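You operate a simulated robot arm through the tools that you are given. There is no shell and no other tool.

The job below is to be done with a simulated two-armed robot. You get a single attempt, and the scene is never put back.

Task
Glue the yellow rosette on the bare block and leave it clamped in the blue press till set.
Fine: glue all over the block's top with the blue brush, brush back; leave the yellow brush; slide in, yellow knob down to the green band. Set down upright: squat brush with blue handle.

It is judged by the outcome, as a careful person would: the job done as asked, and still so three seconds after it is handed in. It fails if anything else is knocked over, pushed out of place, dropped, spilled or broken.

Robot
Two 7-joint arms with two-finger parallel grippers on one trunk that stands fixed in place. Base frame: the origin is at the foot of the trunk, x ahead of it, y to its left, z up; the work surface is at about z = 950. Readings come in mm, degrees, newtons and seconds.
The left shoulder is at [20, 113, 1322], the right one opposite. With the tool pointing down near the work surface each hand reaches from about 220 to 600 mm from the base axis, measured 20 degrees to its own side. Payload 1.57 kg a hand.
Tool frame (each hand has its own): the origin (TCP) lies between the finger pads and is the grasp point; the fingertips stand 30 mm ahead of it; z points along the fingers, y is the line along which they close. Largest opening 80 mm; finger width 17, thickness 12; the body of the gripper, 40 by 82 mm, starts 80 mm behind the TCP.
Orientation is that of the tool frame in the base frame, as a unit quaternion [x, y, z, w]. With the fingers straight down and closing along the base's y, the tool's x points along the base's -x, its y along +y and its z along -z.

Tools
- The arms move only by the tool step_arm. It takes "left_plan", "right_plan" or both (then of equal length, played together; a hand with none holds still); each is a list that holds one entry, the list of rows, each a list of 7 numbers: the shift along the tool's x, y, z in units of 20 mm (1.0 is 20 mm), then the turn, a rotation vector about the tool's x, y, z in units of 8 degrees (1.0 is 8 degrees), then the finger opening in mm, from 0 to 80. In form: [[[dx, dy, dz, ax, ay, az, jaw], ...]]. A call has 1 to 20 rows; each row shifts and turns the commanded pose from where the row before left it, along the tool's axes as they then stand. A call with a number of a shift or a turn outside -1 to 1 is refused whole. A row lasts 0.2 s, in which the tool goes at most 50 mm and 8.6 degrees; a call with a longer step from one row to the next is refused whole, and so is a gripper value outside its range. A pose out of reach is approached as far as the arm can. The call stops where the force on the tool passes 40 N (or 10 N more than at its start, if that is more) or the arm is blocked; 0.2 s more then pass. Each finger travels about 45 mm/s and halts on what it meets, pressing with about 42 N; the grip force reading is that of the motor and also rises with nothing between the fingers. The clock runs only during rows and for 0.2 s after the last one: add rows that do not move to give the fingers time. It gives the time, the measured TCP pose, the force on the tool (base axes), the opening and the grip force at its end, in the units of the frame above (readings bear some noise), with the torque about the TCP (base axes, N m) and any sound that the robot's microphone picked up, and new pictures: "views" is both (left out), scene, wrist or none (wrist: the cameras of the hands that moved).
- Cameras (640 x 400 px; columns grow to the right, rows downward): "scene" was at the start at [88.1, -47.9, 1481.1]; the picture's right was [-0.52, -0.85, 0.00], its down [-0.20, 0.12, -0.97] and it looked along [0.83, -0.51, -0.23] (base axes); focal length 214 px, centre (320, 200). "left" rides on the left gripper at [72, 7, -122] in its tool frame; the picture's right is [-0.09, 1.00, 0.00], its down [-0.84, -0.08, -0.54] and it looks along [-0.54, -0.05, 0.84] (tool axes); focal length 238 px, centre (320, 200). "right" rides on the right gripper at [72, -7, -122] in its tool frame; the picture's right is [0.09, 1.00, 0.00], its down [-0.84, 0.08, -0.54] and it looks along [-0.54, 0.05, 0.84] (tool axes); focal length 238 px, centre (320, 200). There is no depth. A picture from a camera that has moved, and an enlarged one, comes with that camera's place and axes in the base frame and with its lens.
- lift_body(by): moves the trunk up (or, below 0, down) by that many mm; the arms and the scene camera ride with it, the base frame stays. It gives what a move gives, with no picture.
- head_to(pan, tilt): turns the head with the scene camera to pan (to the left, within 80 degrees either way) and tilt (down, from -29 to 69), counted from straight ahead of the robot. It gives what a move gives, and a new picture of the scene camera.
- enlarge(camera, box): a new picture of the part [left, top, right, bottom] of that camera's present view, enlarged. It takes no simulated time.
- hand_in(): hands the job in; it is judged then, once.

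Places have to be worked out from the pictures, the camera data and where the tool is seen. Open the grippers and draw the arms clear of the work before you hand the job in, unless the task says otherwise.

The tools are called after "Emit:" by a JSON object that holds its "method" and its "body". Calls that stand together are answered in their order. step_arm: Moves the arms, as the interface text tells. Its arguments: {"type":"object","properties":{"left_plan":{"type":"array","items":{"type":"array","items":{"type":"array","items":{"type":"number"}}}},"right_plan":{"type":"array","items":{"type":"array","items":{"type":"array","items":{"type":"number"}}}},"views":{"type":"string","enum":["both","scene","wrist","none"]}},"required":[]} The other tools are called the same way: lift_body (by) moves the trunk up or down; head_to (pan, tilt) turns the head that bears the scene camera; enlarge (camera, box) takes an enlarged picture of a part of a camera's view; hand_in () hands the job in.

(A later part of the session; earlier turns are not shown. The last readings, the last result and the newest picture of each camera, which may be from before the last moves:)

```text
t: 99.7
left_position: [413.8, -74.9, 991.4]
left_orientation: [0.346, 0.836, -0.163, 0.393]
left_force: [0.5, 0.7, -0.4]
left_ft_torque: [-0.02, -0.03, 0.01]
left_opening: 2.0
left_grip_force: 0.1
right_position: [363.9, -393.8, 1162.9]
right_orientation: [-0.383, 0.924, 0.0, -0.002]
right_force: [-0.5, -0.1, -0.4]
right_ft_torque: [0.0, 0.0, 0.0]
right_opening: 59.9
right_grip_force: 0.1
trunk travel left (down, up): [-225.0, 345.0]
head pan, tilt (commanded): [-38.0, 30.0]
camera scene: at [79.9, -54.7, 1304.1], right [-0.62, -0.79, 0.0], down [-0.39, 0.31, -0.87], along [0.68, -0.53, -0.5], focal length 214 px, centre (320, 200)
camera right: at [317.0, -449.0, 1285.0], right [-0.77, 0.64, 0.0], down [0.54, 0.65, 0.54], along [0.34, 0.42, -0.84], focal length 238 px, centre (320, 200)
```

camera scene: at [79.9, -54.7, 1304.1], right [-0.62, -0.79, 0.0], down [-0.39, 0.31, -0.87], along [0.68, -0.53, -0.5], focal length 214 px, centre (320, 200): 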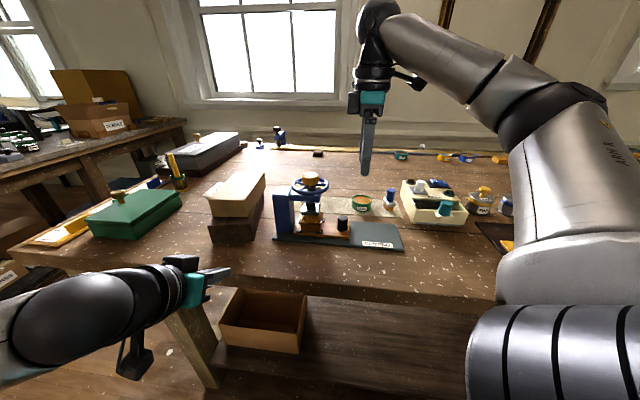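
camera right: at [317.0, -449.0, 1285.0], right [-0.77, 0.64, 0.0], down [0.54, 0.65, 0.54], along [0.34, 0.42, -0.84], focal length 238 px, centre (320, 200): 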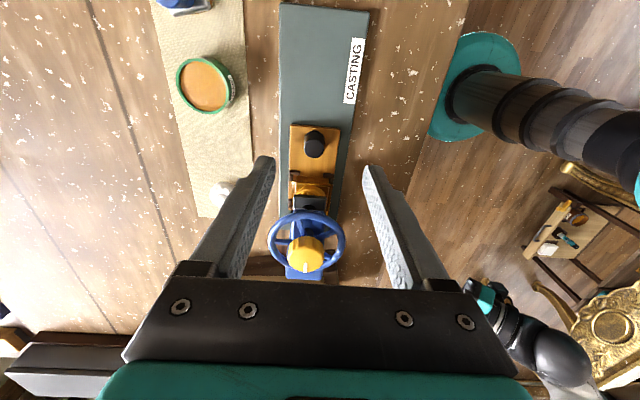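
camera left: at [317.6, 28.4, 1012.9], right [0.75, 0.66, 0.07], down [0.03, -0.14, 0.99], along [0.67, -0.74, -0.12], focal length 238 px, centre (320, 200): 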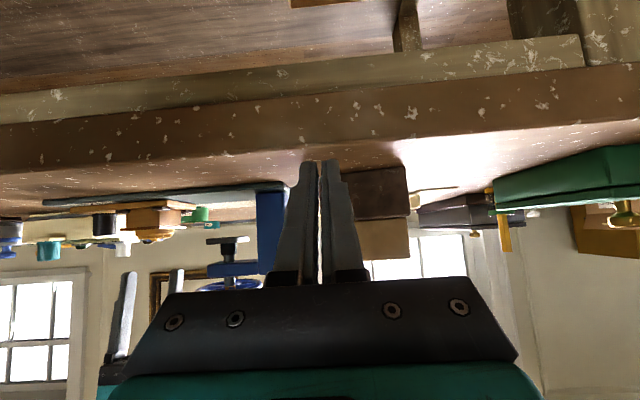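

Yaw +45° is fine; I see whether it can turn a further 45° for more range.

Emit:
{"method": "step_arm", "body": {"right_plan": [[[0, 0, 0, 0, 0, -0.9375, 60], [0, 0, 0, 0, 0, -0.9375, 60], [0, 0, 0, 0, 0, -0.9375, 60], [0, 0, 0, 0, 0, -0.9375, 60], [0, 0, 0, 0, 0, -0.9375, 60], [0, 0, 0, 0, 0, -0.9375, 60], [0, 0, 0, 0, 0, 0, 60]]], "views": "wrist"}}

```text
t: 101.3
left_position: [413.6, -75.2, 990.1]
left_orientation: [0.346, 0.836, -0.163, 0.393]
left_force: [-0.6, -0.7, 0.0]
left_ft_torque: [0.04, -0.01, 0.03]
left_opening: 2.1
left_grip_force: 0.0
right_position: [363.9, -394.5, 1164.2]
right_orientation: [-0.707, 0.707, 0.001, -0.001]
right_force: [-0.1, -0.3, 0.6]
right_ft_torque: [-0.03, -0.03, -0.03]
right_opening: 60.0
right_grip_force: 0.1
trunk travel left (down, up): [-225.0, 345.0]
head pan, tilt (commanded): [-38.0, 30.0]
camera right: at [370.5, -465.8, 1284.8], right [-1.0, -0.09, 0.0], down [-0.08, 0.84, 0.54], along [-0.05, 0.54, -0.84], focal length 238 px, centre (320, 200)
```

right: 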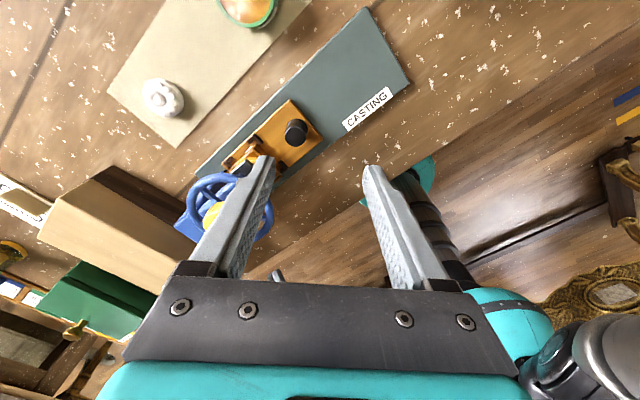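

Yaw +90° works too. I move above the yellow knob at (446,-312.6), staying over its top.

Emit:
{"method": "step_arm", "body": {"right_plan": [[[-0.681, -0.684, 0, 0, 0, 0, 60], [-0.681, -0.684, 0, 0, 0, 0, 60], [-0.681, -0.684, 0, 0, 0, 0, 60], [-0.681, -0.684, 0, 0, 0, 0, 60], [-0.681, -0.684, 0, 0, 0, 0, 60], [-0.681, -0.684, 0, 0, 0, 0, 60], [0, 0, 0, 0, 0, 0, 60]]], "views": "both"}}

Emit:
{"method": "enlarge", "body": {"camera": "right", "box": [230, 80, 410, 240]}}

Emit:
{"method": "enlarge", "body": {"camera": "scene", "box": [270, 130, 350, 230]}}

```text
t: 102.9
left_position: [412.8, -75.1, 989.4]
left_orientation: [0.346, 0.836, -0.163, 0.393]
left_force: [0.5, -0.1, 0.5]
left_ft_torque: [-0.01, -0.05, 0.03]
left_opening: 2.2
left_grip_force: 0.1
right_position: [445.0, -313.9, 1163.7]
right_orientation: [-0.707, 0.708, 0.001, -0.001]
right_force: [0.5, 0.2, -0.1]
right_ft_torque: [0.02, 0.01, 0.03]
right_opening: 60.0
right_grip_force: 0.0
trunk travel left (down, up): [-225.0, 345.0]
head pan, tilt (commanded): [-38.0, 30.0]
camera scene: at [79.9, -54.7, 1304.1], right [-0.62, -0.79, 0.0], down [-0.39, 0.31, -0.87], along [0.68, -0.53, -0.5], focal length 214 px, centre (320, 200)
camera right: at [450.8, -385.0, 1284.5], right [-1.0, -0.09, 0.0], down [-0.07, 0.84, 0.54], along [-0.05, 0.54, -0.84], focal length 238 px, centre (320, 200)
```

scene: 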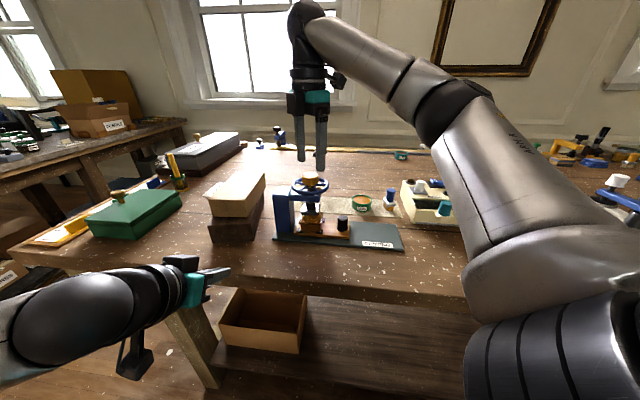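
right: 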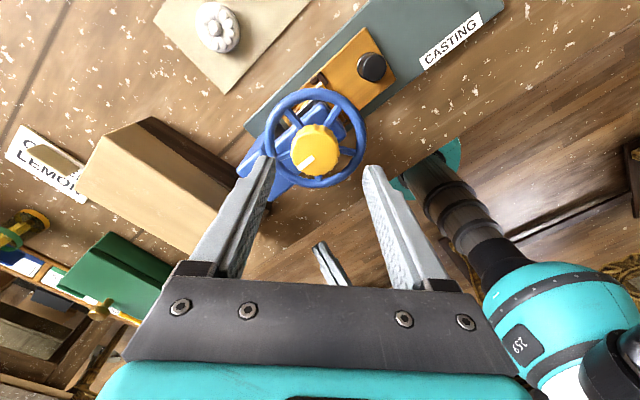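

```text
2.50 times, centred on (320, 160) of right
camera zoom: at [450.8, -385.0, 1284.5], right [-1.0, -0.09, 0.0], down [-0.07, 0.84, 0.54], along [-0.05, 0.54, -0.84], focal length 596 px, centre (320, 300)
```

zoom: 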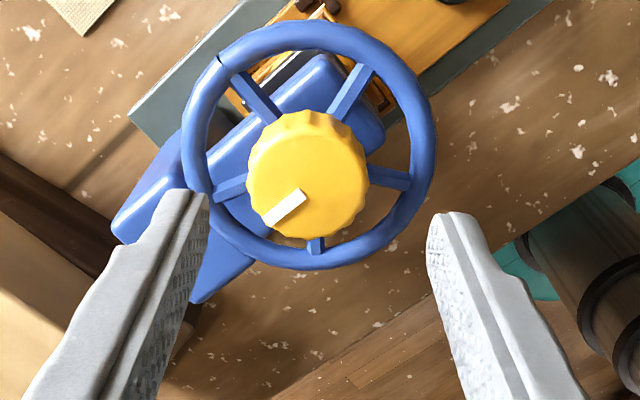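

```text
4.00 times, centred on (310, 180) of scene
camera zoom: at [79.9, -54.7, 1304.1], right [-0.62, -0.79, 0.0], down [-0.39, 0.31, -0.87], along [0.68, -0.53, -0.5], focal length 858 px, centre (360, 280)
```

zoom: 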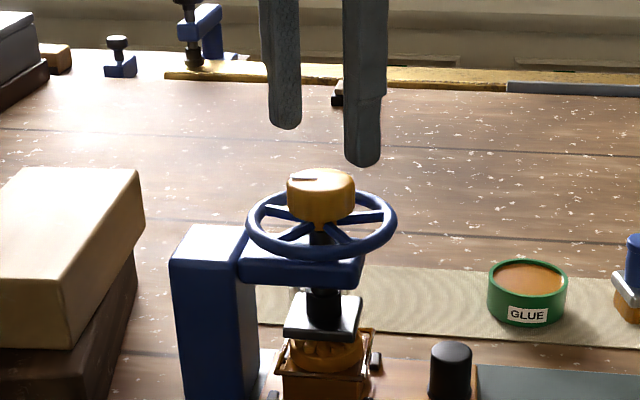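

The wrist view puts the knob axis near (447,-314). I correct by 2 mm and lower the fingers around the knob to TCP z≈1124, keeping the tips above the wheel.

Emit:
{"method": "step_arm", "body": {"right_plan": [[[0.02, -0.1, 0.4, 0, 0, 0, 54], [0, 0, 0.5, 0, 0, 0, 54], [0, 0, 0.5, 0, 0, 0, 54], [0, 0, 0.4, 0, 0, 0, 54], [0, 0, 0.18, 0, 0, 0, 54], [0, 0, 0, 0, 0, 0, 54]]], "views": "wrist"}}

Emit:
{"method": "enlarge", "body": {"camera": "right", "box": [230, 80, 410, 240]}}

Emit:
{"method": "enlarge", "body": {"camera": "scene", "box": [280, 150, 340, 220]}}

```text
t: 104.3
left_position: [412.6, -74.4, 990.0]
left_orientation: [0.346, 0.836, -0.163, 0.394]
left_force: [0.2, 1.0, 0.9]
left_ft_torque: [-0.02, -0.01, 0.01]
left_opening: 2.0
left_grip_force: 0.1
right_position: [447.2, -315.0, 1122.5]
right_orientation: [-0.707, 0.708, -0.001, -0.001]
right_force: [0.2, 0.0, -0.1]
right_ft_torque: [-0.03, 0.0, 0.02]
right_opening: 53.9
right_grip_force: 0.1
trunk travel left (down, up): [-225.0, 345.0]
head pan, tilt (commanded): [-38.0, 30.0]
camera right: at [453.1, -385.5, 1244.3], right [-1.0, -0.09, 0.0], down [-0.07, 0.84, 0.54], along [-0.05, 0.54, -0.84], focal length 238 px, centre (320, 200)
```

right: 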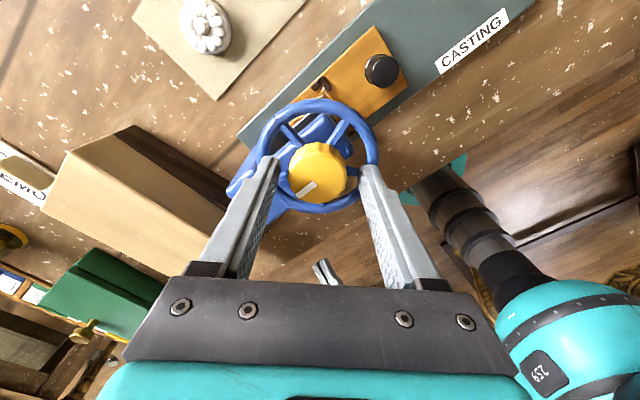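

```text
2.50 times, centred on (320, 160) of right
camera zoom: at [453.1, -385.5, 1244.3], right [-1.0, -0.09, 0.0], down [-0.07, 0.84, 0.54], along [-0.05, 0.54, -0.84], focal length 596 px, centre (320, 300)
```

zoom: 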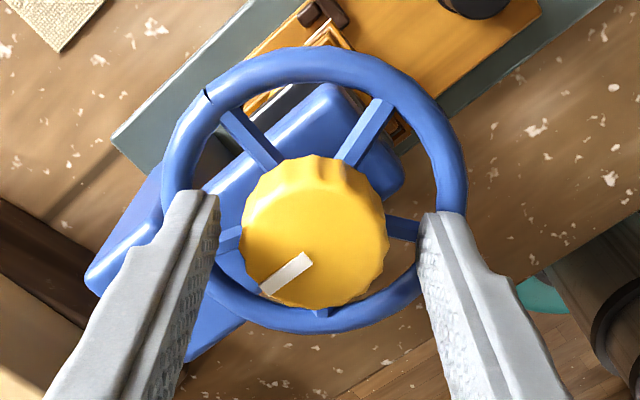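

```text
5.71 times, centred on (310, 185) of scene
camera zoom: at [79.9, -54.6, 1304.1], right [-0.62, -0.79, 0.0], down [-0.39, 0.31, -0.87], along [0.68, -0.53, -0.5], focal length 1226 px, centre (377, 286)
```

zoom: 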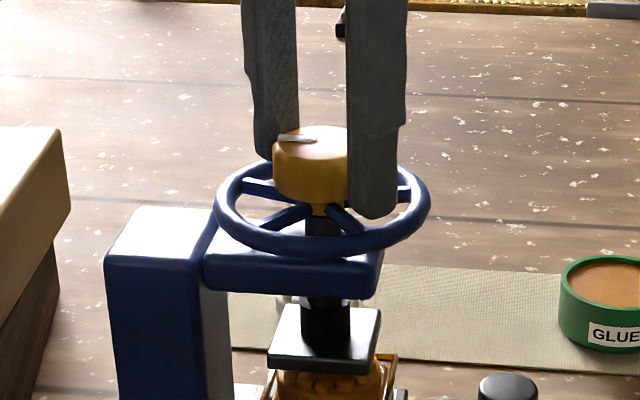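

The knob lies within about 2 mm of the hand's axis. I correct slightly and close on the knob.

Emit:
{"method": "step_arm", "body": {"right_plan": [[[0.02, -0.06, 0, 0, 0, 0, 48], [0, 0, 0, 0, 0, 0, 42], [0, 0, 0, 0, 0, 0, 34], [0, 0, 0, 0, 0, 0, 30], [0, 0, 0, 0, 0, 0, 30]]], "views": "none"}}

Emit:
{"method": "enlarge", "body": {"camera": "right", "box": [230, 80, 410, 240]}}

Emit:
{"method": "enlarge", "body": {"camera": "left", "box": [160, 170, 280, 290]}}

```text
t: 105.5
left_position: [412.9, -74.8, 989.9]
left_orientation: [0.345, 0.837, -0.162, 0.394]
left_force: [0.4, 0.5, -0.5]
left_ft_torque: [0.0, -0.02, 0.01]
left_opening: 2.1
left_grip_force: 0.0
right_position: [448.5, -314.2, 1122.0]
right_orientation: [-0.706, 0.708, 0.001, -0.002]
right_force: [-1.5, -0.3, -0.7]
right_ft_torque: [-0.09, -0.04, 0.01]
right_opening: 36.2
right_grip_force: 36.8
trunk travel left (down, up): [-225.0, 345.0]
head pan, tilt (commanded): [-38.0, 30.0]
```

```text
2.50 times, centred on (320, 160) of right
camera zoom: at [454.8, -385.9, 1244.6], right [-1.0, -0.09, 0.0], down [-0.07, 0.84, 0.54], along [-0.05, 0.54, -0.84], focal length 596 px, centre (320, 300)
```

zoom: 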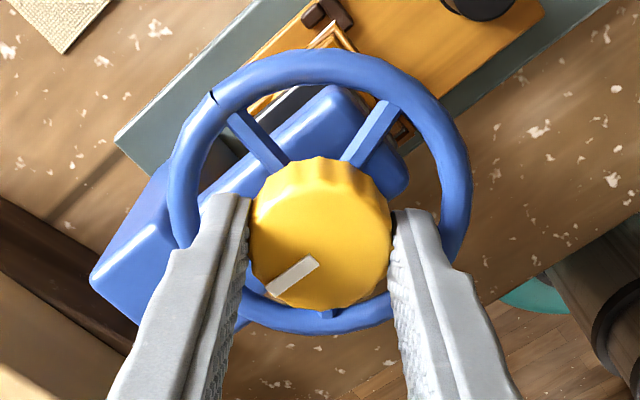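

```text
3.33 times, centred on (220, 230) of left
camera zoom: at [317.5, 28.3, 1013.0], right [0.74, 0.66, 0.07], down [0.03, -0.14, 0.99], along [0.67, -0.74, -0.12], focal length 794 px, centre (653, 100)
```

zoom: 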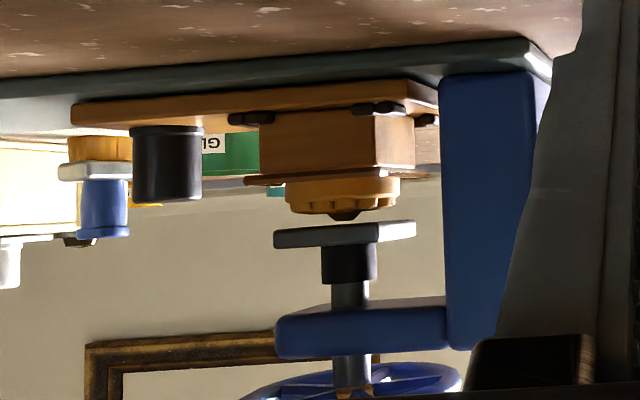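

Knob held (36.2 mm opening, 36.8 N). I try a first clockwise turn of 16° to see whether it turns and which way the platen moves.

Emit:
{"method": "step_arm", "body": {"right_plan": [[[0, 0, 0, 0, 0, 0.5, 30], [0, 0, 0, 0, 0, 0.5, 30], [0, 0, 0, 0, 0, 0.5, 30], [0, 0, 0, 0, 0, 0.5, 30], [0, 0, 0, 0, 0, 0, 30]]], "views": "none"}}

Emit:
{"method": "enlarge", "body": {"camera": "right", "box": [230, 80, 410, 240]}}

Emit:
{"method": "enlarge", "body": {"camera": "left", "box": [160, 170, 280, 290]}}

```text
t: 106.7
left_position: [412.6, -75.2, 989.0]
left_orientation: [0.346, 0.836, -0.163, 0.394]
left_force: [0.1, -0.3, -0.7]
left_ft_torque: [-0.02, 0.0, -0.03]
left_opening: 2.0
left_grip_force: 0.1
right_position: [448.1, -315.2, 1122.6]
right_orientation: [-0.601, 0.799, 0.002, -0.001]
right_force: [-3.0, -0.9, -5.1]
right_ft_torque: [0.37, -0.11, 0.01]
right_opening: 36.0
right_grip_force: 42.9
trunk travel left (down, up): [-225.0, 345.0]
head pan, tilt (commanded): [-38.0, 30.0]
```

```text
2.50 times, centred on (320, 160) of right
camera zoom: at [434.8, -384.9, 1244.4], right [-0.98, 0.19, 0.0], down [0.16, 0.83, 0.54], along [0.1, 0.53, -0.84], focal length 596 px, centre (320, 300)
```

zoom: 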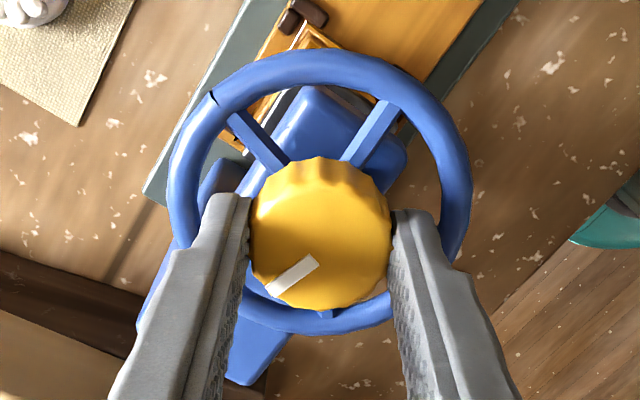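

```text
3.33 times, centred on (220, 230) of left
camera zoom: at [317.4, 28.0, 1013.0], right [0.74, 0.66, 0.07], down [0.03, -0.14, 0.99], along [0.67, -0.74, -0.12], focal length 794 px, centre (653, 100)
```

zoom: 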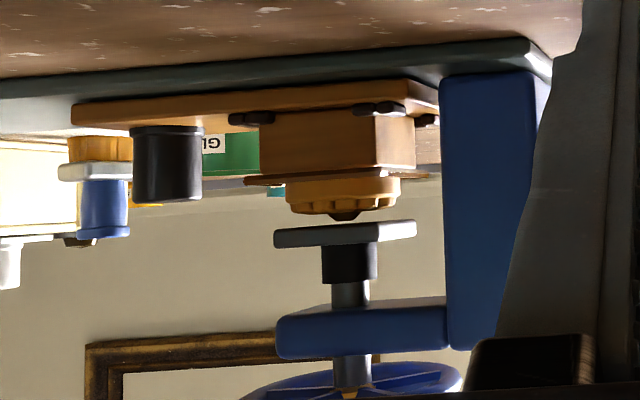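

The knob and wheel turn with the hand, and the slight downward pull (5 N) shows the screw is going down. I turn a further 40°, following down a little.

Emit:
{"method": "step_arm", "body": {"right_plan": [[[0, 0, 0.02, 0, 0, 0.9, 30], [0, 0, 0.02, 0, 0, 0.9, 30], [0, 0, 0.02, 0, 0, 0.9, 30], [0, 0, 0.02, 0, 0, 0.9, 30], [0, 0, 0.02, 0, 0, 0.9, 30], [0, 0, 0, 0, 0, 0, 30]]], "views": "none"}}

Emit:
{"method": "enlarge", "body": {"camera": "right", "box": [230, 80, 410, 240]}}

Emit:
{"method": "enlarge", "body": {"camera": "left", "box": [160, 170, 280, 290]}}

```text
t: 108.1
left_position: [412.1, -74.3, 990.5]
left_orientation: [0.346, 0.836, -0.163, 0.393]
left_force: [-0.4, -1.2, 0.3]
left_ft_torque: [-0.01, -0.01, 0.01]
left_opening: 2.0
left_grip_force: 0.0
right_position: [449.1, -314.1, 1121.5]
right_orientation: [-0.325, 0.946, 0.0, -0.001]
right_force: [-7.8, 2.2, -6.3]
right_ft_torque: [0.45, -0.44, 0.03]
right_opening: 36.1
right_grip_force: 43.0
trunk travel left (down, up): [-225.0, 345.0]
head pan, tilt (commanded): [-38.0, 30.0]
```

```text
2.50 times, centred on (320, 160) of right
camera zoom: at [395.7, -363.4, 1243.4], right [-0.68, 0.73, 0.0], down [0.61, 0.57, 0.54], along [0.39, 0.37, -0.84], focal length 596 px, centre (320, 300)
```

zoom: 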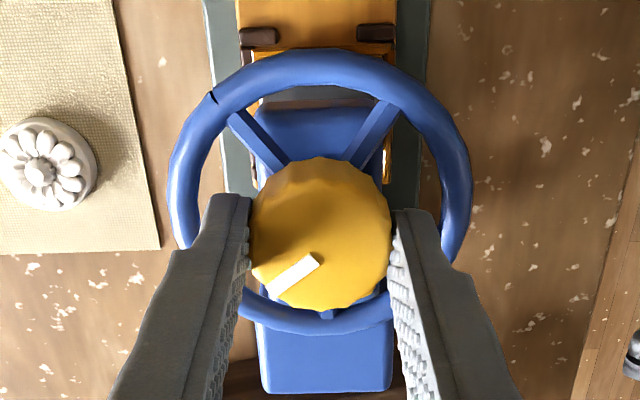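

```text
3.33 times, centred on (220, 230) of left
camera zoom: at [316.8, 28.3, 1013.2], right [0.74, 0.66, 0.07], down [0.03, -0.14, 0.99], along [0.67, -0.74, -0.12], focal length 794 px, centre (653, 100)
```

zoom: 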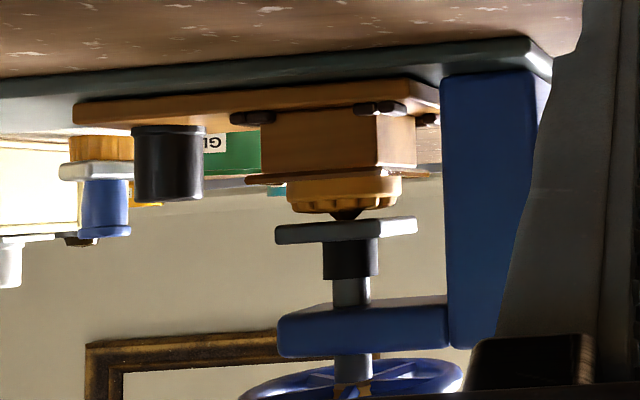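

The platen has come down and is now close to the bud. I enlarge to check the contact and look for the green band.

Emit:
{"method": "enlarge", "body": {"camera": "left", "box": [190, 215, 270, 265]}}

Emit:
{"method": "enlarge", "body": {"camera": "scene", "box": [280, 165, 350, 245]}}

```text
8.00 times, centred on (230, 240) of left
camera zoom: at [316.8, 28.3, 1013.2], right [0.74, 0.66, 0.07], down [0.03, -0.14, 0.99], along [0.67, -0.74, -0.12], focal length 1907 px, centre (1040, -120)
```

zoom: 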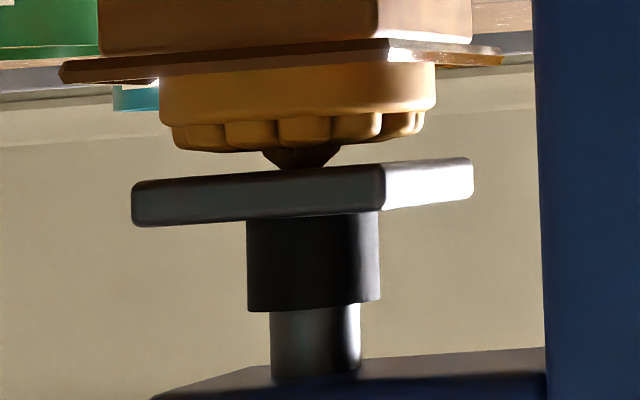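

```text
5.00 times, centred on (315, 205) of scene
camera zoom: at [79.1, -54.6, 1304.1], right [-0.62, -0.79, 0.0], down [-0.39, 0.31, -0.87], along [0.68, -0.53, -0.5], focal length 1072 px, centre (345, 175)
```

zoom: 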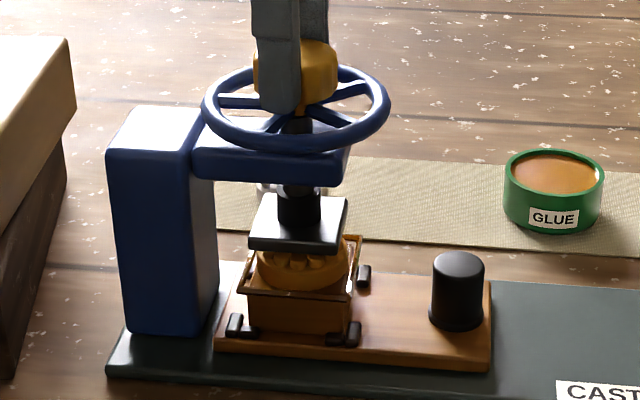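

The platen is just meeting the bud (about 1.5 mm lowered in 52°). I turn on in small steps and watch torque, platen and any band.

Emit:
{"method": "step_arm", "body": {"right_plan": [[[0, 0, 0.015, 0, 0, 0.6, 30], [0, 0, 0.015, 0, 0, 0.6, 30], [0, 0, 0, 0, 0, 0, 30]]], "views": "none"}}

Emit:
{"method": "enlarge", "body": {"camera": "left", "box": [190, 205, 290, 285]}}

Emit:
{"method": "enlarge", "body": {"camera": "scene", "box": [290, 170, 340, 230]}}

Emit:
{"method": "enlarge", "body": {"camera": "right", "box": [260, 80, 380, 220]}}

```text
t: 108.9
left_position: [411.9, -75.0, 990.6]
left_orientation: [0.345, 0.836, -0.163, 0.395]
left_force: [0.0, 0.6, -0.6]
left_ft_torque: [-0.04, 0.02, 0.0]
left_opening: 2.0
left_grip_force: 0.1
right_position: [449.5, -314.0, 1121.4]
right_orientation: [-0.244, 0.97, 0.0, -0.002]
right_force: [-9.3, 0.8, -7.2]
right_ft_torque: [0.28, -0.21, -0.02]
right_opening: 36.2
right_grip_force: 42.5
trunk travel left (down, up): [-225.0, 345.0]
head pan, tilt (commanded): [-38.0, 30.0]
```

```text
5.00 times, centred on (240, 245) of left
camera zoom: at [316.8, 28.1, 1013.2], right [0.74, 0.66, 0.07], down [0.03, -0.14, 0.99], along [0.67, -0.74, -0.12], focal length 1192 px, centre (720, -25)
```

zoom: 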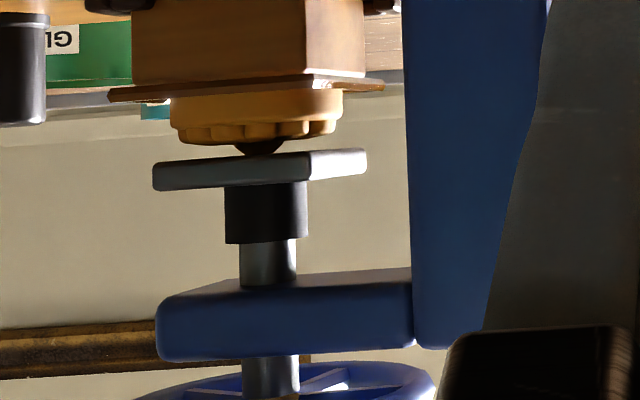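

```text
6.67 times, centred on (315, 200) of scene
camera zoom: at [79.0, -54.9, 1304.1], right [-0.62, -0.79, 0.0], down [-0.39, 0.31, -0.87], along [0.68, -0.53, -0.5], focal length 1430 px, centre (353, 200)
```

zoom: 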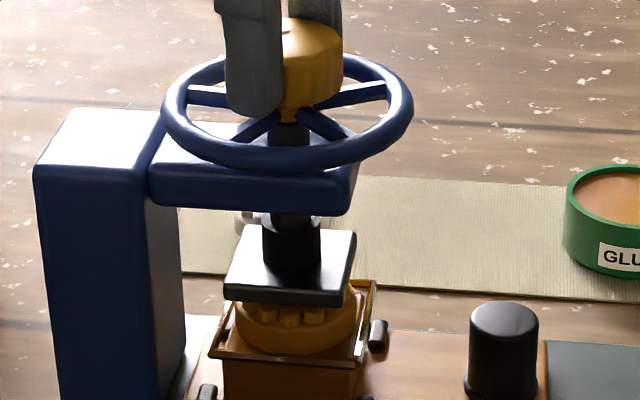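

```text
2.86 times, centred on (320, 150) of right
camera zoom: at [388.2, -353.8, 1243.2], right [-0.55, 0.83, 0.0], down [0.7, 0.46, 0.54], along [0.45, 0.3, -0.84], focal length 681 px, centre (320, 343)
```

zoom: 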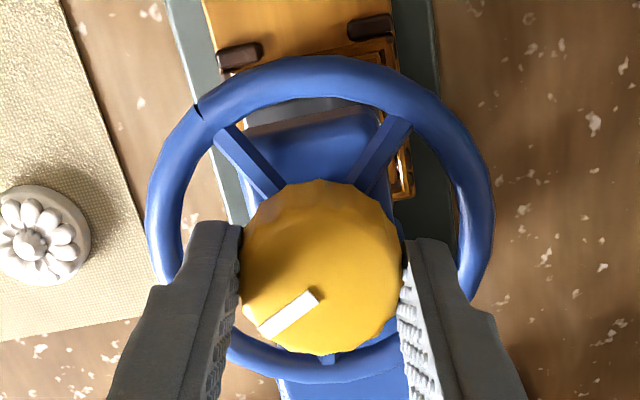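

The platen touches the bud at z≈1014.5; torque is still low. I turn another 16° in small steps.

Emit:
{"method": "step_arm", "body": {"right_plan": [[[0.01, 0.04, 0.015, 0, 0, 0.5, 30], [0, 0, 0.015, 0, 0, 0.5, 30], [0, 0, 0.015, 0, 0, 0.5, 30], [0, 0, 0.015, 0, 0, 0.5, 30], [0, 0, 0, 0, 0, 0, 30]]], "views": "none"}}

Emit:
{"method": "enlarge", "body": {"camera": "left", "box": [190, 205, 290, 285]}}

Emit:
{"method": "enlarge", "body": {"camera": "scene", "box": [290, 170, 340, 230]}}

```text
t: 110.1
left_position: [412.3, -75.3, 989.5]
left_orientation: [0.346, 0.836, -0.163, 0.393]
left_force: [-0.6, -0.3, -0.3]
left_ft_torque: [-0.01, 0.01, 0.0]
left_opening: 2.0
left_grip_force: 0.0
right_position: [449.5, -315.9, 1120.6]
right_orientation: [-0.107, 0.994, 0.001, -0.001]
right_force: [-3.5, -5.8, 0.7]
right_ft_torque: [-0.46, 0.9, 0.0]
right_opening: 36.0
right_grip_force: 42.8
trunk travel left (down, up): [-225.0, 345.0]
head pan, tilt (commanded): [-38.0, 30.0]
```

```text
5.00 times, centred on (240, 245) of left
camera zoom: at [317.1, 27.7, 1013.2], right [0.74, 0.66, 0.07], down [0.03, -0.14, 0.99], along [0.67, -0.74, -0.12], focal length 1192 px, centre (720, -25)
```

zoom: 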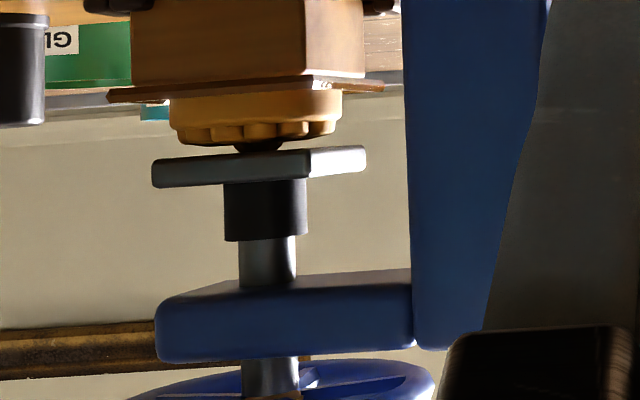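

```text
6.67 times, centred on (315, 200) of scene
camera zoom: at [79.4, -55.4, 1304.1], right [-0.62, -0.79, 0.0], down [-0.39, 0.31, -0.87], along [0.68, -0.53, -0.5], focal length 1430 px, centre (353, 200)
```

zoom: 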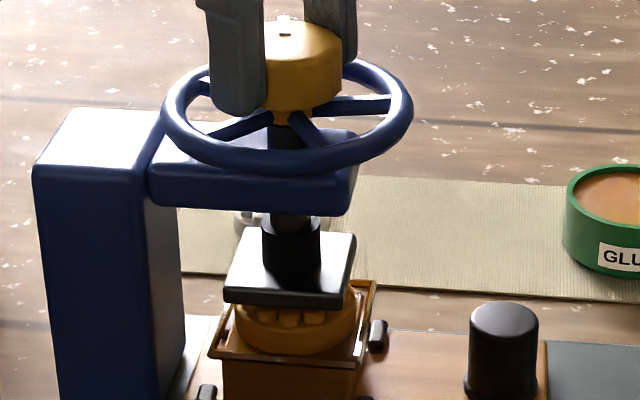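

Still no band in sight; I enlarge the spindle, collar and arm areas heavily from both cameras.

Emit:
{"method": "enlarge", "body": {"camera": "left", "box": [200, 225, 260, 265]}}

Emit:
{"method": "enlarge", "body": {"camera": "scene", "box": [295, 170, 330, 200]}}

Emit:
{"method": "enlarge", "body": {"camera": "scene", "box": [295, 195, 330, 225]}}

Emit:
{"method": "enlarge", "body": {"camera": "right", "box": [250, 60, 390, 220]}}

```text
10.00 times, centred on (230, 245) of left
camera zoom: at [317.1, 27.7, 1013.2], right [0.74, 0.66, 0.07], down [0.03, -0.14, 0.99], along [0.67, -0.74, -0.12], focal length 2384 px, centre (1220, -250)
```

zoom: 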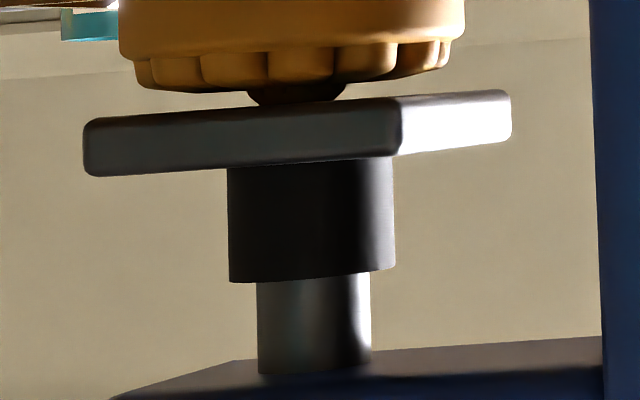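

```text
13.33 times, centred on (312, 185) of scene
camera zoom: at [79.4, -55.4, 1304.1], right [-0.62, -0.79, 0.0], down [-0.39, 0.31, -0.87], along [0.68, -0.53, -0.5], focal length 2860 px, centre (420, 400)
```

zoom: 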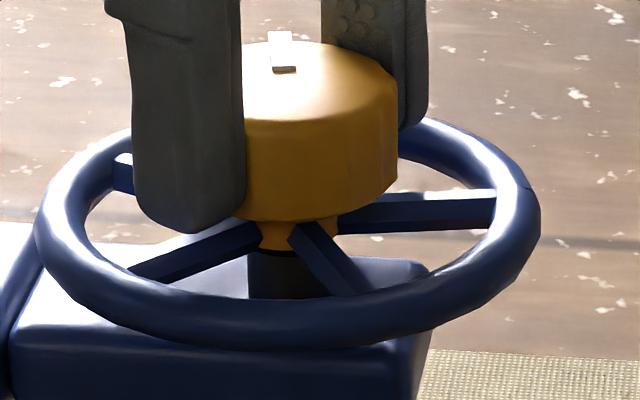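

```text
13.33 times, centred on (312, 210) of scene
camera zoom: at [79.4, -55.4, 1304.1], right [-0.62, -0.79, 0.0], down [-0.39, 0.31, -0.87], along [0.68, -0.53, -0.5], focal length 2860 px, centre (420, 67)
```

zoom: 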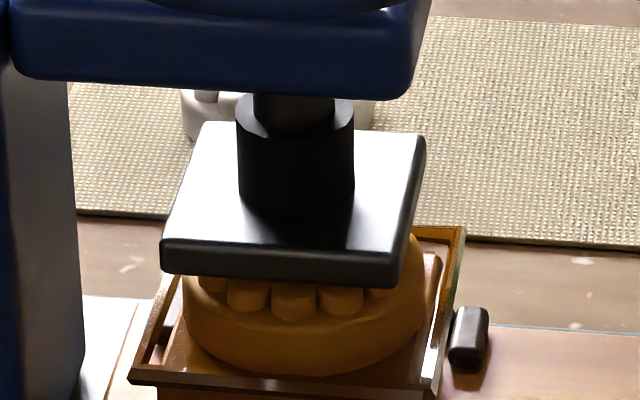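

```text
2.50 times, centred on (320, 140) of right
camera zoom: at [379.3, -335.6, 1242.1], right [-0.3, 0.95, 0.0], down [0.8, 0.25, 0.54], along [0.52, 0.16, -0.84], focal length 596 px, centre (320, 350)
```

zoom: 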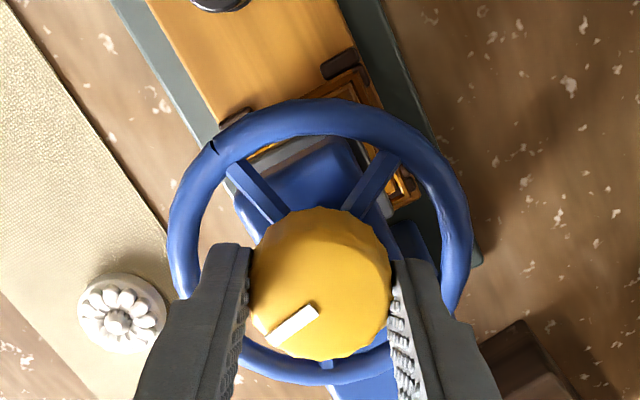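

No resistance about the screw axis yet (torque z≈0). I keep turning clockwise in small steps, following the screw's pitch.

Emit:
{"method": "step_arm", "body": {"right_plan": [[[0, 0, 0.006, 0, 0, 0.5, 30], [0, 0, 0.006, 0, 0, 0.5, 30], [0, 0, 0.006, 0, 0, 0.5, 30], [0, 0, 0.006, 0, 0, 0.5, 30], [0, 0, 0, 0, 0, 0, 30]]], "views": "none"}}

Emit:
{"method": "enlarge", "body": {"camera": "left", "box": [190, 205, 290, 285]}}

Emit:
{"method": "enlarge", "body": {"camera": "scene", "box": [290, 170, 340, 230]}}

```text
t: 111.3
left_position: [412.3, -76.0, 990.2]
left_orientation: [0.346, 0.837, -0.162, 0.393]
left_force: [0.3, 0.5, 0.0]
left_ft_torque: [0.02, 0.03, 0.0]
left_opening: 1.9
left_grip_force: 0.1
right_position: [449.2, -314.0, 1119.7]
right_orientation: [0.033, 0.999, 0.001, 0.0]
right_force: [-2.1, -10.3, 4.5]
right_ft_torque: [-0.18, 0.4, -0.01]
right_opening: 36.1
right_grip_force: 42.9
trunk travel left (down, up): [-225.0, 345.0]
head pan, tilt (commanded): [-38.0, 30.0]
```

```text
5.00 times, centred on (240, 245) of left
camera zoom: at [317.1, 27.5, 1013.2], right [0.74, 0.66, 0.07], down [0.03, -0.14, 0.99], along [0.67, -0.74, -0.12], focal length 1192 px, centre (720, -25)
```

zoom: 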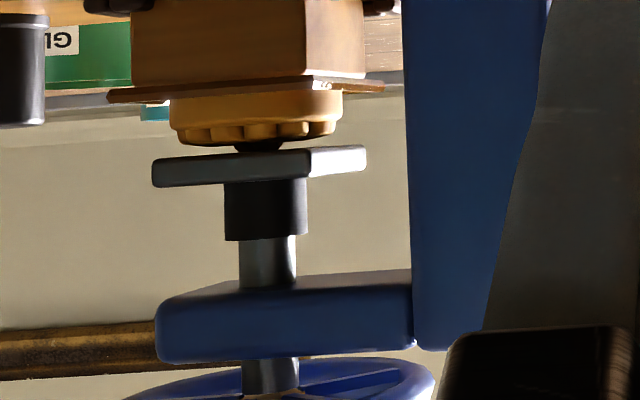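

```text
6.67 times, centred on (315, 200) of scene
camera zoom: at [79.4, -55.7, 1304.1], right [-0.62, -0.79, 0.0], down [-0.39, 0.31, -0.87], along [0.68, -0.53, -0.5], focal length 1430 px, centre (353, 200)
```

zoom: 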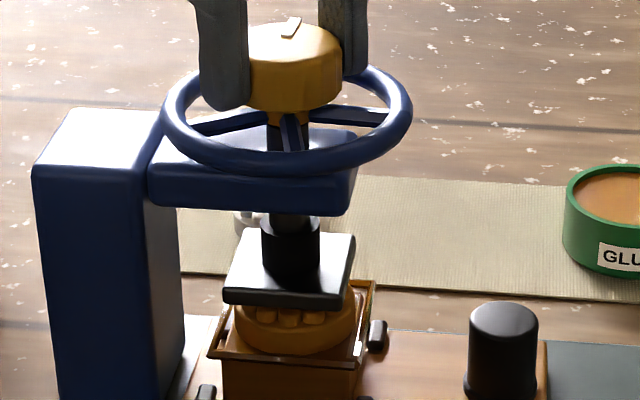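

I check the platen's height precisely against the earlier view.

Emit:
{"method": "enlarge", "body": {"camera": "left", "box": [200, 225, 260, 265]}}

Emit:
{"method": "enlarge", "body": {"camera": "scene", "box": [295, 170, 330, 200]}}

```text
10.00 times, centred on (230, 245) of left
camera zoom: at [317.1, 27.5, 1013.2], right [0.74, 0.66, 0.07], down [0.03, -0.14, 0.99], along [0.67, -0.74, -0.12], focal length 2384 px, centre (1220, -250)
```

zoom: 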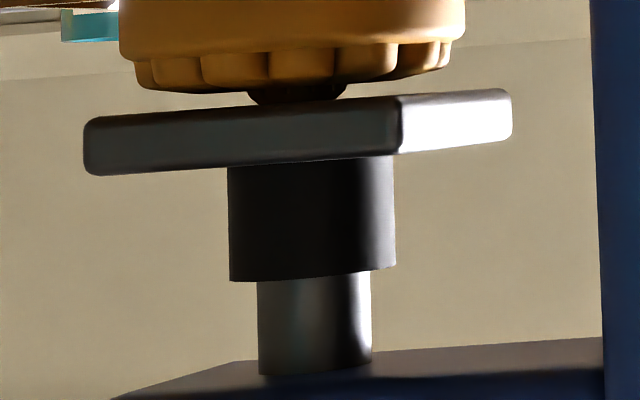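

```text
13.33 times, centred on (312, 185) of scene
camera zoom: at [79.4, -55.7, 1304.1], right [-0.62, -0.79, 0.0], down [-0.39, 0.31, -0.87], along [0.68, -0.53, -0.5], focal length 2860 px, centre (420, 400)
```

zoom: 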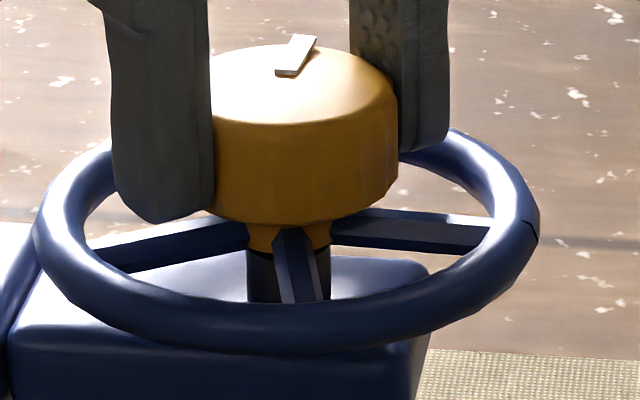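

The platen is at z≈1013.5 now, pressing the bud slightly. I turn on by another 24°, watching torque and looking for the band.

Emit:
{"method": "step_arm", "body": {"right_plan": [[[0, 0.02, 0.005, 0, 0, 0.5, 30], [0, 0, 0.005, 0, 0, 0.5, 30], [0, 0, 0.005, 0, 0, 0.5, 30], [0, 0, 0.005, 0, 0, 0.5, 30], [0, 0, 0.005, 0, 0, 0.5, 30], [0, 0, 0.005, 0, 0, 0.5, 30], [0, 0, 0, 0, 0, 0, 30]]], "views": "both"}}

Emit:
{"method": "enlarge", "body": {"camera": "left", "box": [190, 205, 290, 285]}}

Emit:
{"method": "enlarge", "body": {"camera": "scene", "box": [290, 170, 340, 230]}}

```text
t: 112.9
left_position: [413.0, -75.0, 989.9]
left_orientation: [0.346, 0.836, -0.163, 0.394]
left_force: [0.7, -0.3, 0.1]
left_ft_torque: [0.03, 0.01, 0.03]
left_opening: 1.9
left_grip_force: 0.0
right_position: [449.7, -314.8, 1118.8]
right_orientation: [0.24, 0.971, 0.0, 0.0]
right_force: [2.9, -14.0, 10.8]
right_ft_torque: [-0.28, -0.46, -0.01]
right_opening: 36.1
right_grip_force: 42.8
trunk travel left (down, up): [-225.0, 345.0]
head pan, tilt (commanded): [-38.0, 30.0]
camera scene: at [79.5, -56.3, 1304.0], right [-0.62, -0.79, 0.0], down [-0.39, 0.31, -0.87], along [0.68, -0.53, -0.5], focal length 214 px, centre (320, 200)
camera right: at [381.2, -286.3, 1240.2], right [0.38, 0.92, 0.0], down [0.78, -0.32, 0.54], along [0.5, -0.21, -0.84], focal length 238 px, centre (320, 200)
```

scene: 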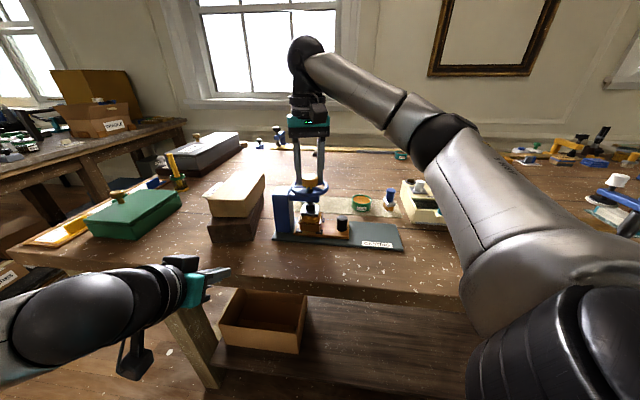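
right: 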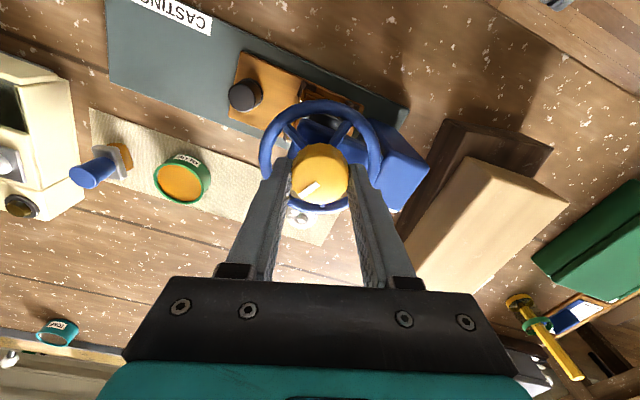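

```text
5.00 times, centred on (240, 245) of left
camera zoom: at [317.2, 27.1, 1013.1], right [0.74, 0.66, 0.07], down [0.03, -0.14, 0.99], along [0.67, -0.74, -0.12], focal length 1192 px, centre (720, -25)
```

zoom: 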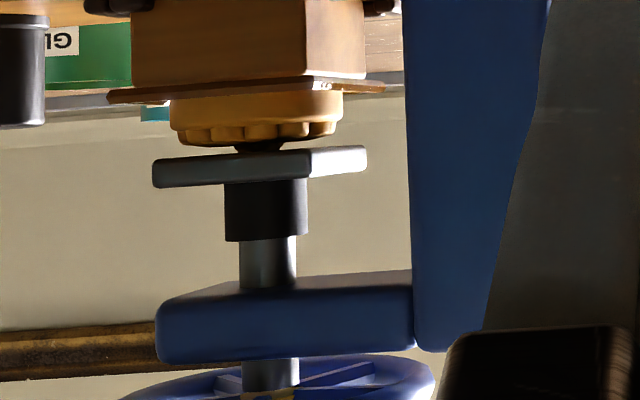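

```text
6.67 times, centred on (315, 200) of scene
camera zoom: at [79.5, -56.3, 1304.0], right [-0.62, -0.79, 0.0], down [-0.39, 0.31, -0.87], along [0.68, -0.53, -0.5], focal length 1430 px, centre (353, 200)
```

zoom: 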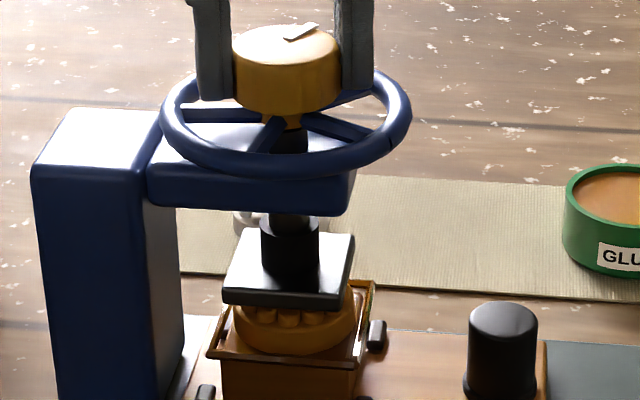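

The platen now stays put while the wheel and knob keep coming down – the clamp is taking load. I enlarge the wheel hub area from the left camera, where something yellowish-green shows.

Emit:
{"method": "enlarge", "body": {"camera": "left", "box": [200, 260, 280, 300]}}

Emit:
{"method": "enlarge", "body": {"camera": "scene", "box": [295, 170, 330, 200]}}

Emit:
{"method": "enlarge", "body": {"camera": "right", "box": [250, 80, 430, 230]}}

```text
8.00 times, centred on (240, 280) of left
camera zoom: at [317.2, 27.1, 1013.1], right [0.74, 0.66, 0.07], down [0.03, -0.14, 0.99], along [0.67, -0.74, -0.12], focal length 1907 px, centre (960, -440)
```

zoom: 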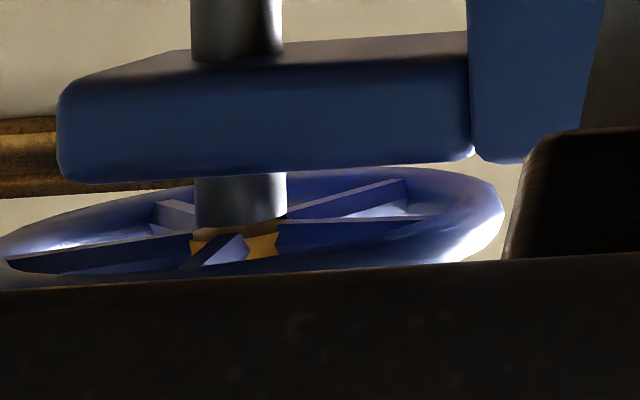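

```text
13.33 times, centred on (312, 185) of scene
camera zoom: at [79.5, -56.3, 1304.0], right [-0.62, -0.79, 0.0], down [-0.39, 0.31, -0.87], along [0.68, -0.53, -0.5], focal length 2860 px, centre (420, 400)
```

zoom: 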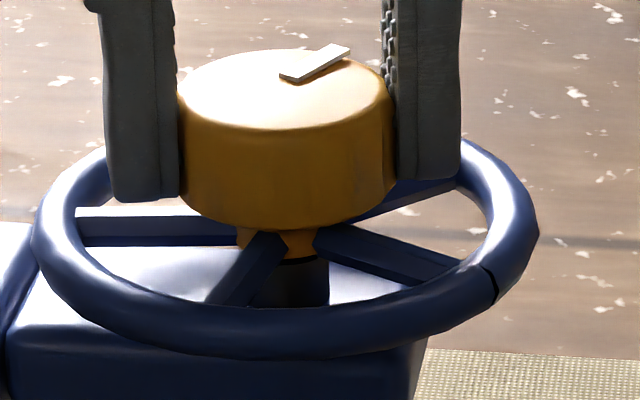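

```text
2.67 times, centred on (340, 155) of right
camera zoom: at [381.2, -286.3, 1240.2], right [0.38, 0.92, 0.0], down [0.78, -0.32, 0.54], along [0.5, -0.21, -0.84], focal length 636 px, centre (267, 320)
```

zoom: 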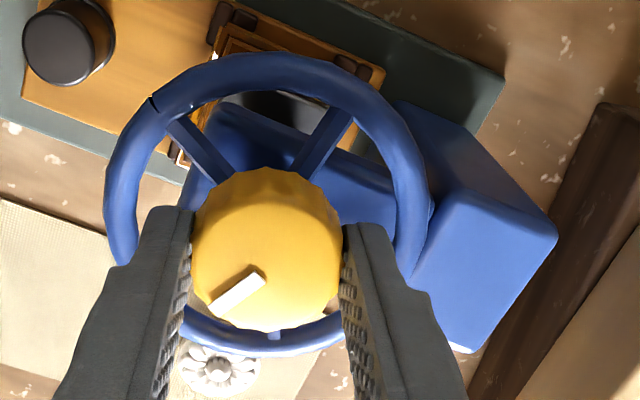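

In the wrist picture a small white-green spot shows at the far edge of the blue post; I enlarge it.

Emit:
{"method": "enlarge", "body": {"camera": "right", "box": [370, 160, 450, 230]}}

Emit:
{"method": "enlarge", "body": {"camera": "right", "box": [270, 170, 350, 230]}}

```text
5.71 times, centred on (410, 195) of right
camera zoom: at [381.2, -286.3, 1240.2], right [0.38, 0.92, 0.0], down [0.78, -0.32, 0.54], along [0.5, -0.21, -0.84], focal length 1362 px, centre (-194, 229)
```

zoom: 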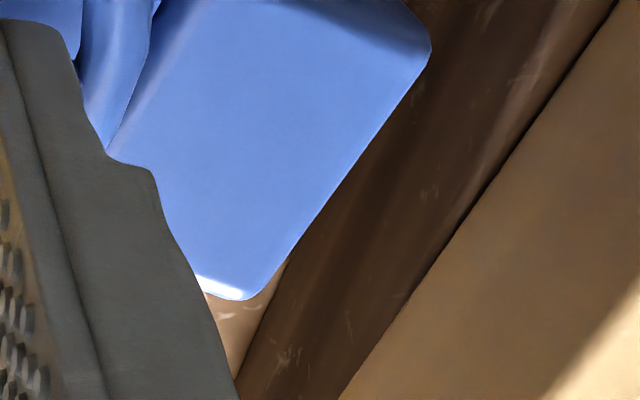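

```text
6.67 times, centred on (310, 200) of right
camera zoom: at [381.2, -286.3, 1240.2], right [0.38, 0.92, 0.0], down [0.78, -0.32, 0.54], along [0.5, -0.21, -0.84], focal length 1589 px, centre (387, 200)
```

zoom: 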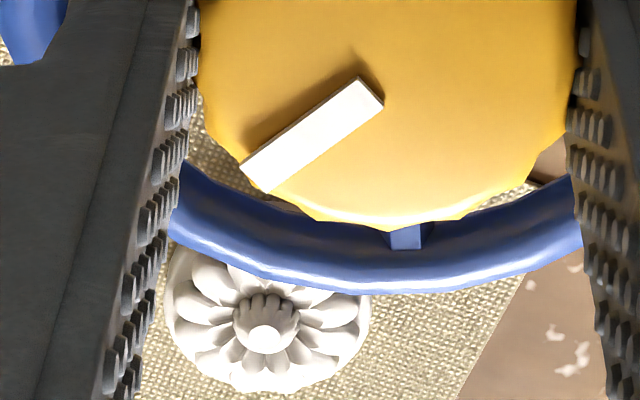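

Only a reflection. The screw still turns freely, so I turn another 24° and check again.

Emit:
{"method": "step_arm", "body": {"right_plan": [[[0, 0, 0, 0, 0, 0.5, 30], [0.02, 0.02, 0, 0, 0, 0.5, 30], [0, 0, 0, 0, 0, 0.5, 30], [0.02, 0.02, 0, 0, 0, 0.5, 30], [0, 0, 0, 0, 0, 0.5, 30], [0, 0, 0, 0, 0, 0.5, 30], [0, 0, 0, 0, 0, 0, 30]]], "views": "none"}}

Emit:
{"method": "enlarge", "body": {"camera": "left", "box": [190, 205, 290, 295]}}

Emit:
{"method": "enlarge", "body": {"camera": "scene", "box": [295, 170, 330, 200]}}

```text
t: 114.5
left_position: [413.3, -76.1, 990.4]
left_orientation: [0.346, 0.836, -0.162, 0.393]
left_force: [-0.2, 0.4, -0.2]
left_ft_torque: [0.02, 0.04, 0.01]
left_opening: 2.0
left_grip_force: 0.1
right_position: [449.7, -314.8, 1117.9]
right_orientation: [0.437, 0.9, -0.002, -0.001]
right_force: [2.3, -18.6, 5.8]
right_ft_torque: [-0.35, 0.07, 0.0]
right_opening: 36.0
right_grip_force: 42.9
trunk travel left (down, up): [-225.0, 345.0]
head pan, tilt (commanded): [-38.0, 30.0]
```

```text
4.44 times, centred on (240, 250) of left
camera zoom: at [317.4, 26.5, 1013.0], right [0.74, 0.66, 0.07], down [0.03, -0.14, 0.99], along [0.67, -0.74, -0.12], focal length 1059 px, centre (676, -22)
```

zoom: 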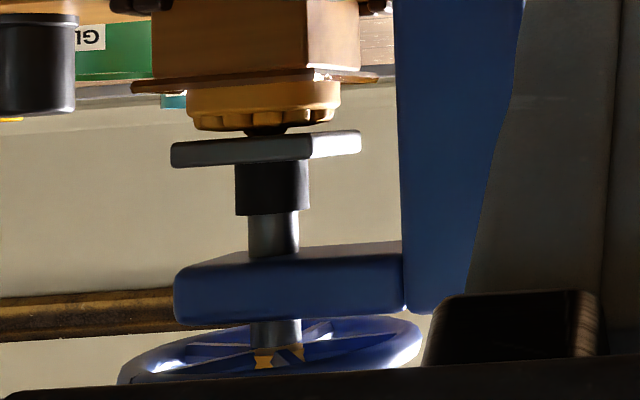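

```text
13.33 times, centred on (312, 185) of scene
camera zoom: at [79.8, -57.0, 1304.0], right [-0.62, -0.79, 0.0], down [-0.39, 0.31, -0.87], along [0.68, -0.53, -0.5], focal length 2860 px, centre (420, 400)
```

zoom: 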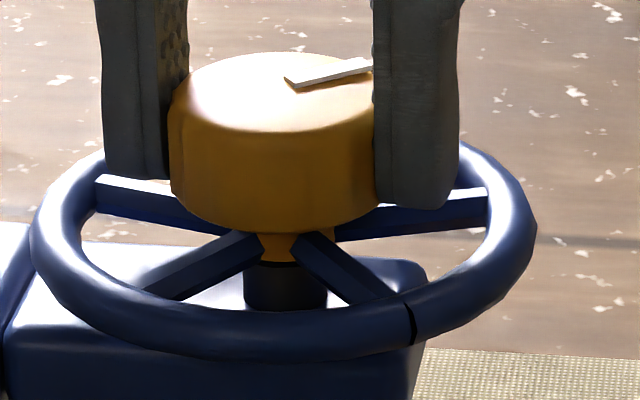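

The screw has turned 142° and the knob came down about 4 mm, the last 1.3 mm against the rosette. Before tightening more I look closely at the spindle under the knob for the band.

Emit:
{"method": "enlarge", "body": {"camera": "scene", "box": [304, 184, 322, 196]}}

Emit:
{"method": "enlarge", "body": {"camera": "left", "box": [218, 268, 248, 290]}}

Emit:
{"method": "enlarge", "body": {"camera": "right", "box": [250, 60, 450, 230]}}

```text
16.00 times, centred on (313, 190) of scene
camera zoom: at [79.8, -57.0, 1304.0], right [-0.62, -0.79, 0.0], down [-0.39, 0.31, -0.87], along [0.68, -0.53, -0.5], focal length 3432 px, centre (432, 360)
```

zoom: 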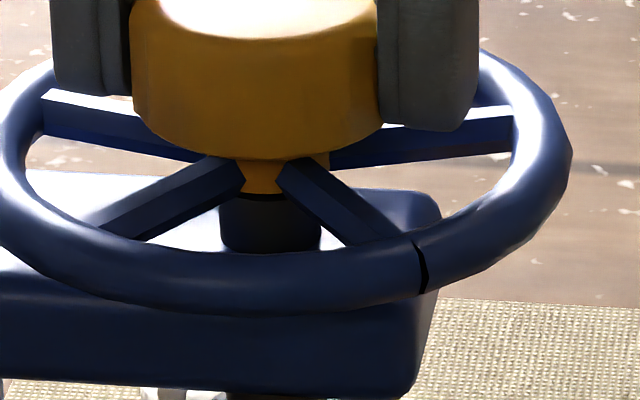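

```text
16.00 times, centred on (233, 279) of left
camera zoom: at [317.4, 26.5, 1013.0], right [0.74, 0.66, 0.07], down [0.03, -0.14, 0.99], along [0.67, -0.74, -0.12], focal length 3814 px, centre (1712, -1064)
```

zoom: 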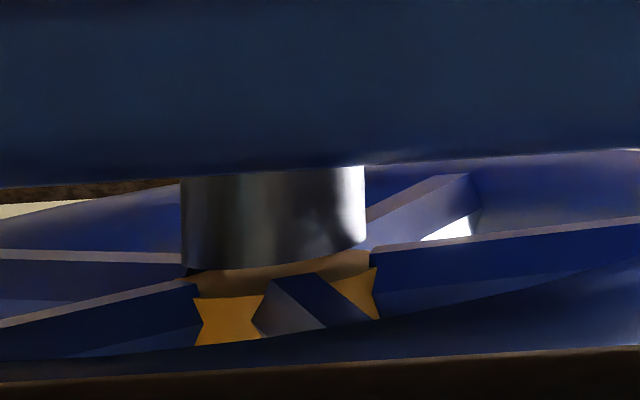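

```text
2.35 times, centred on (350, 145) of right
camera zoom: at [398.7, -261.3, 1239.7], right [0.73, 0.69, 0.0], down [0.58, -0.61, 0.54], along [0.37, -0.4, -0.84], focal length 561 px, centre (249, 329)
```

zoom: 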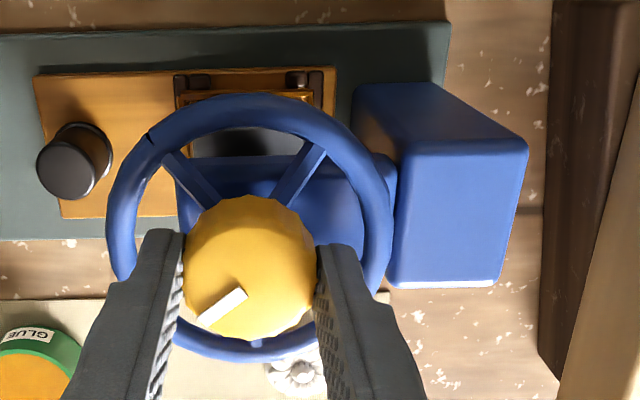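

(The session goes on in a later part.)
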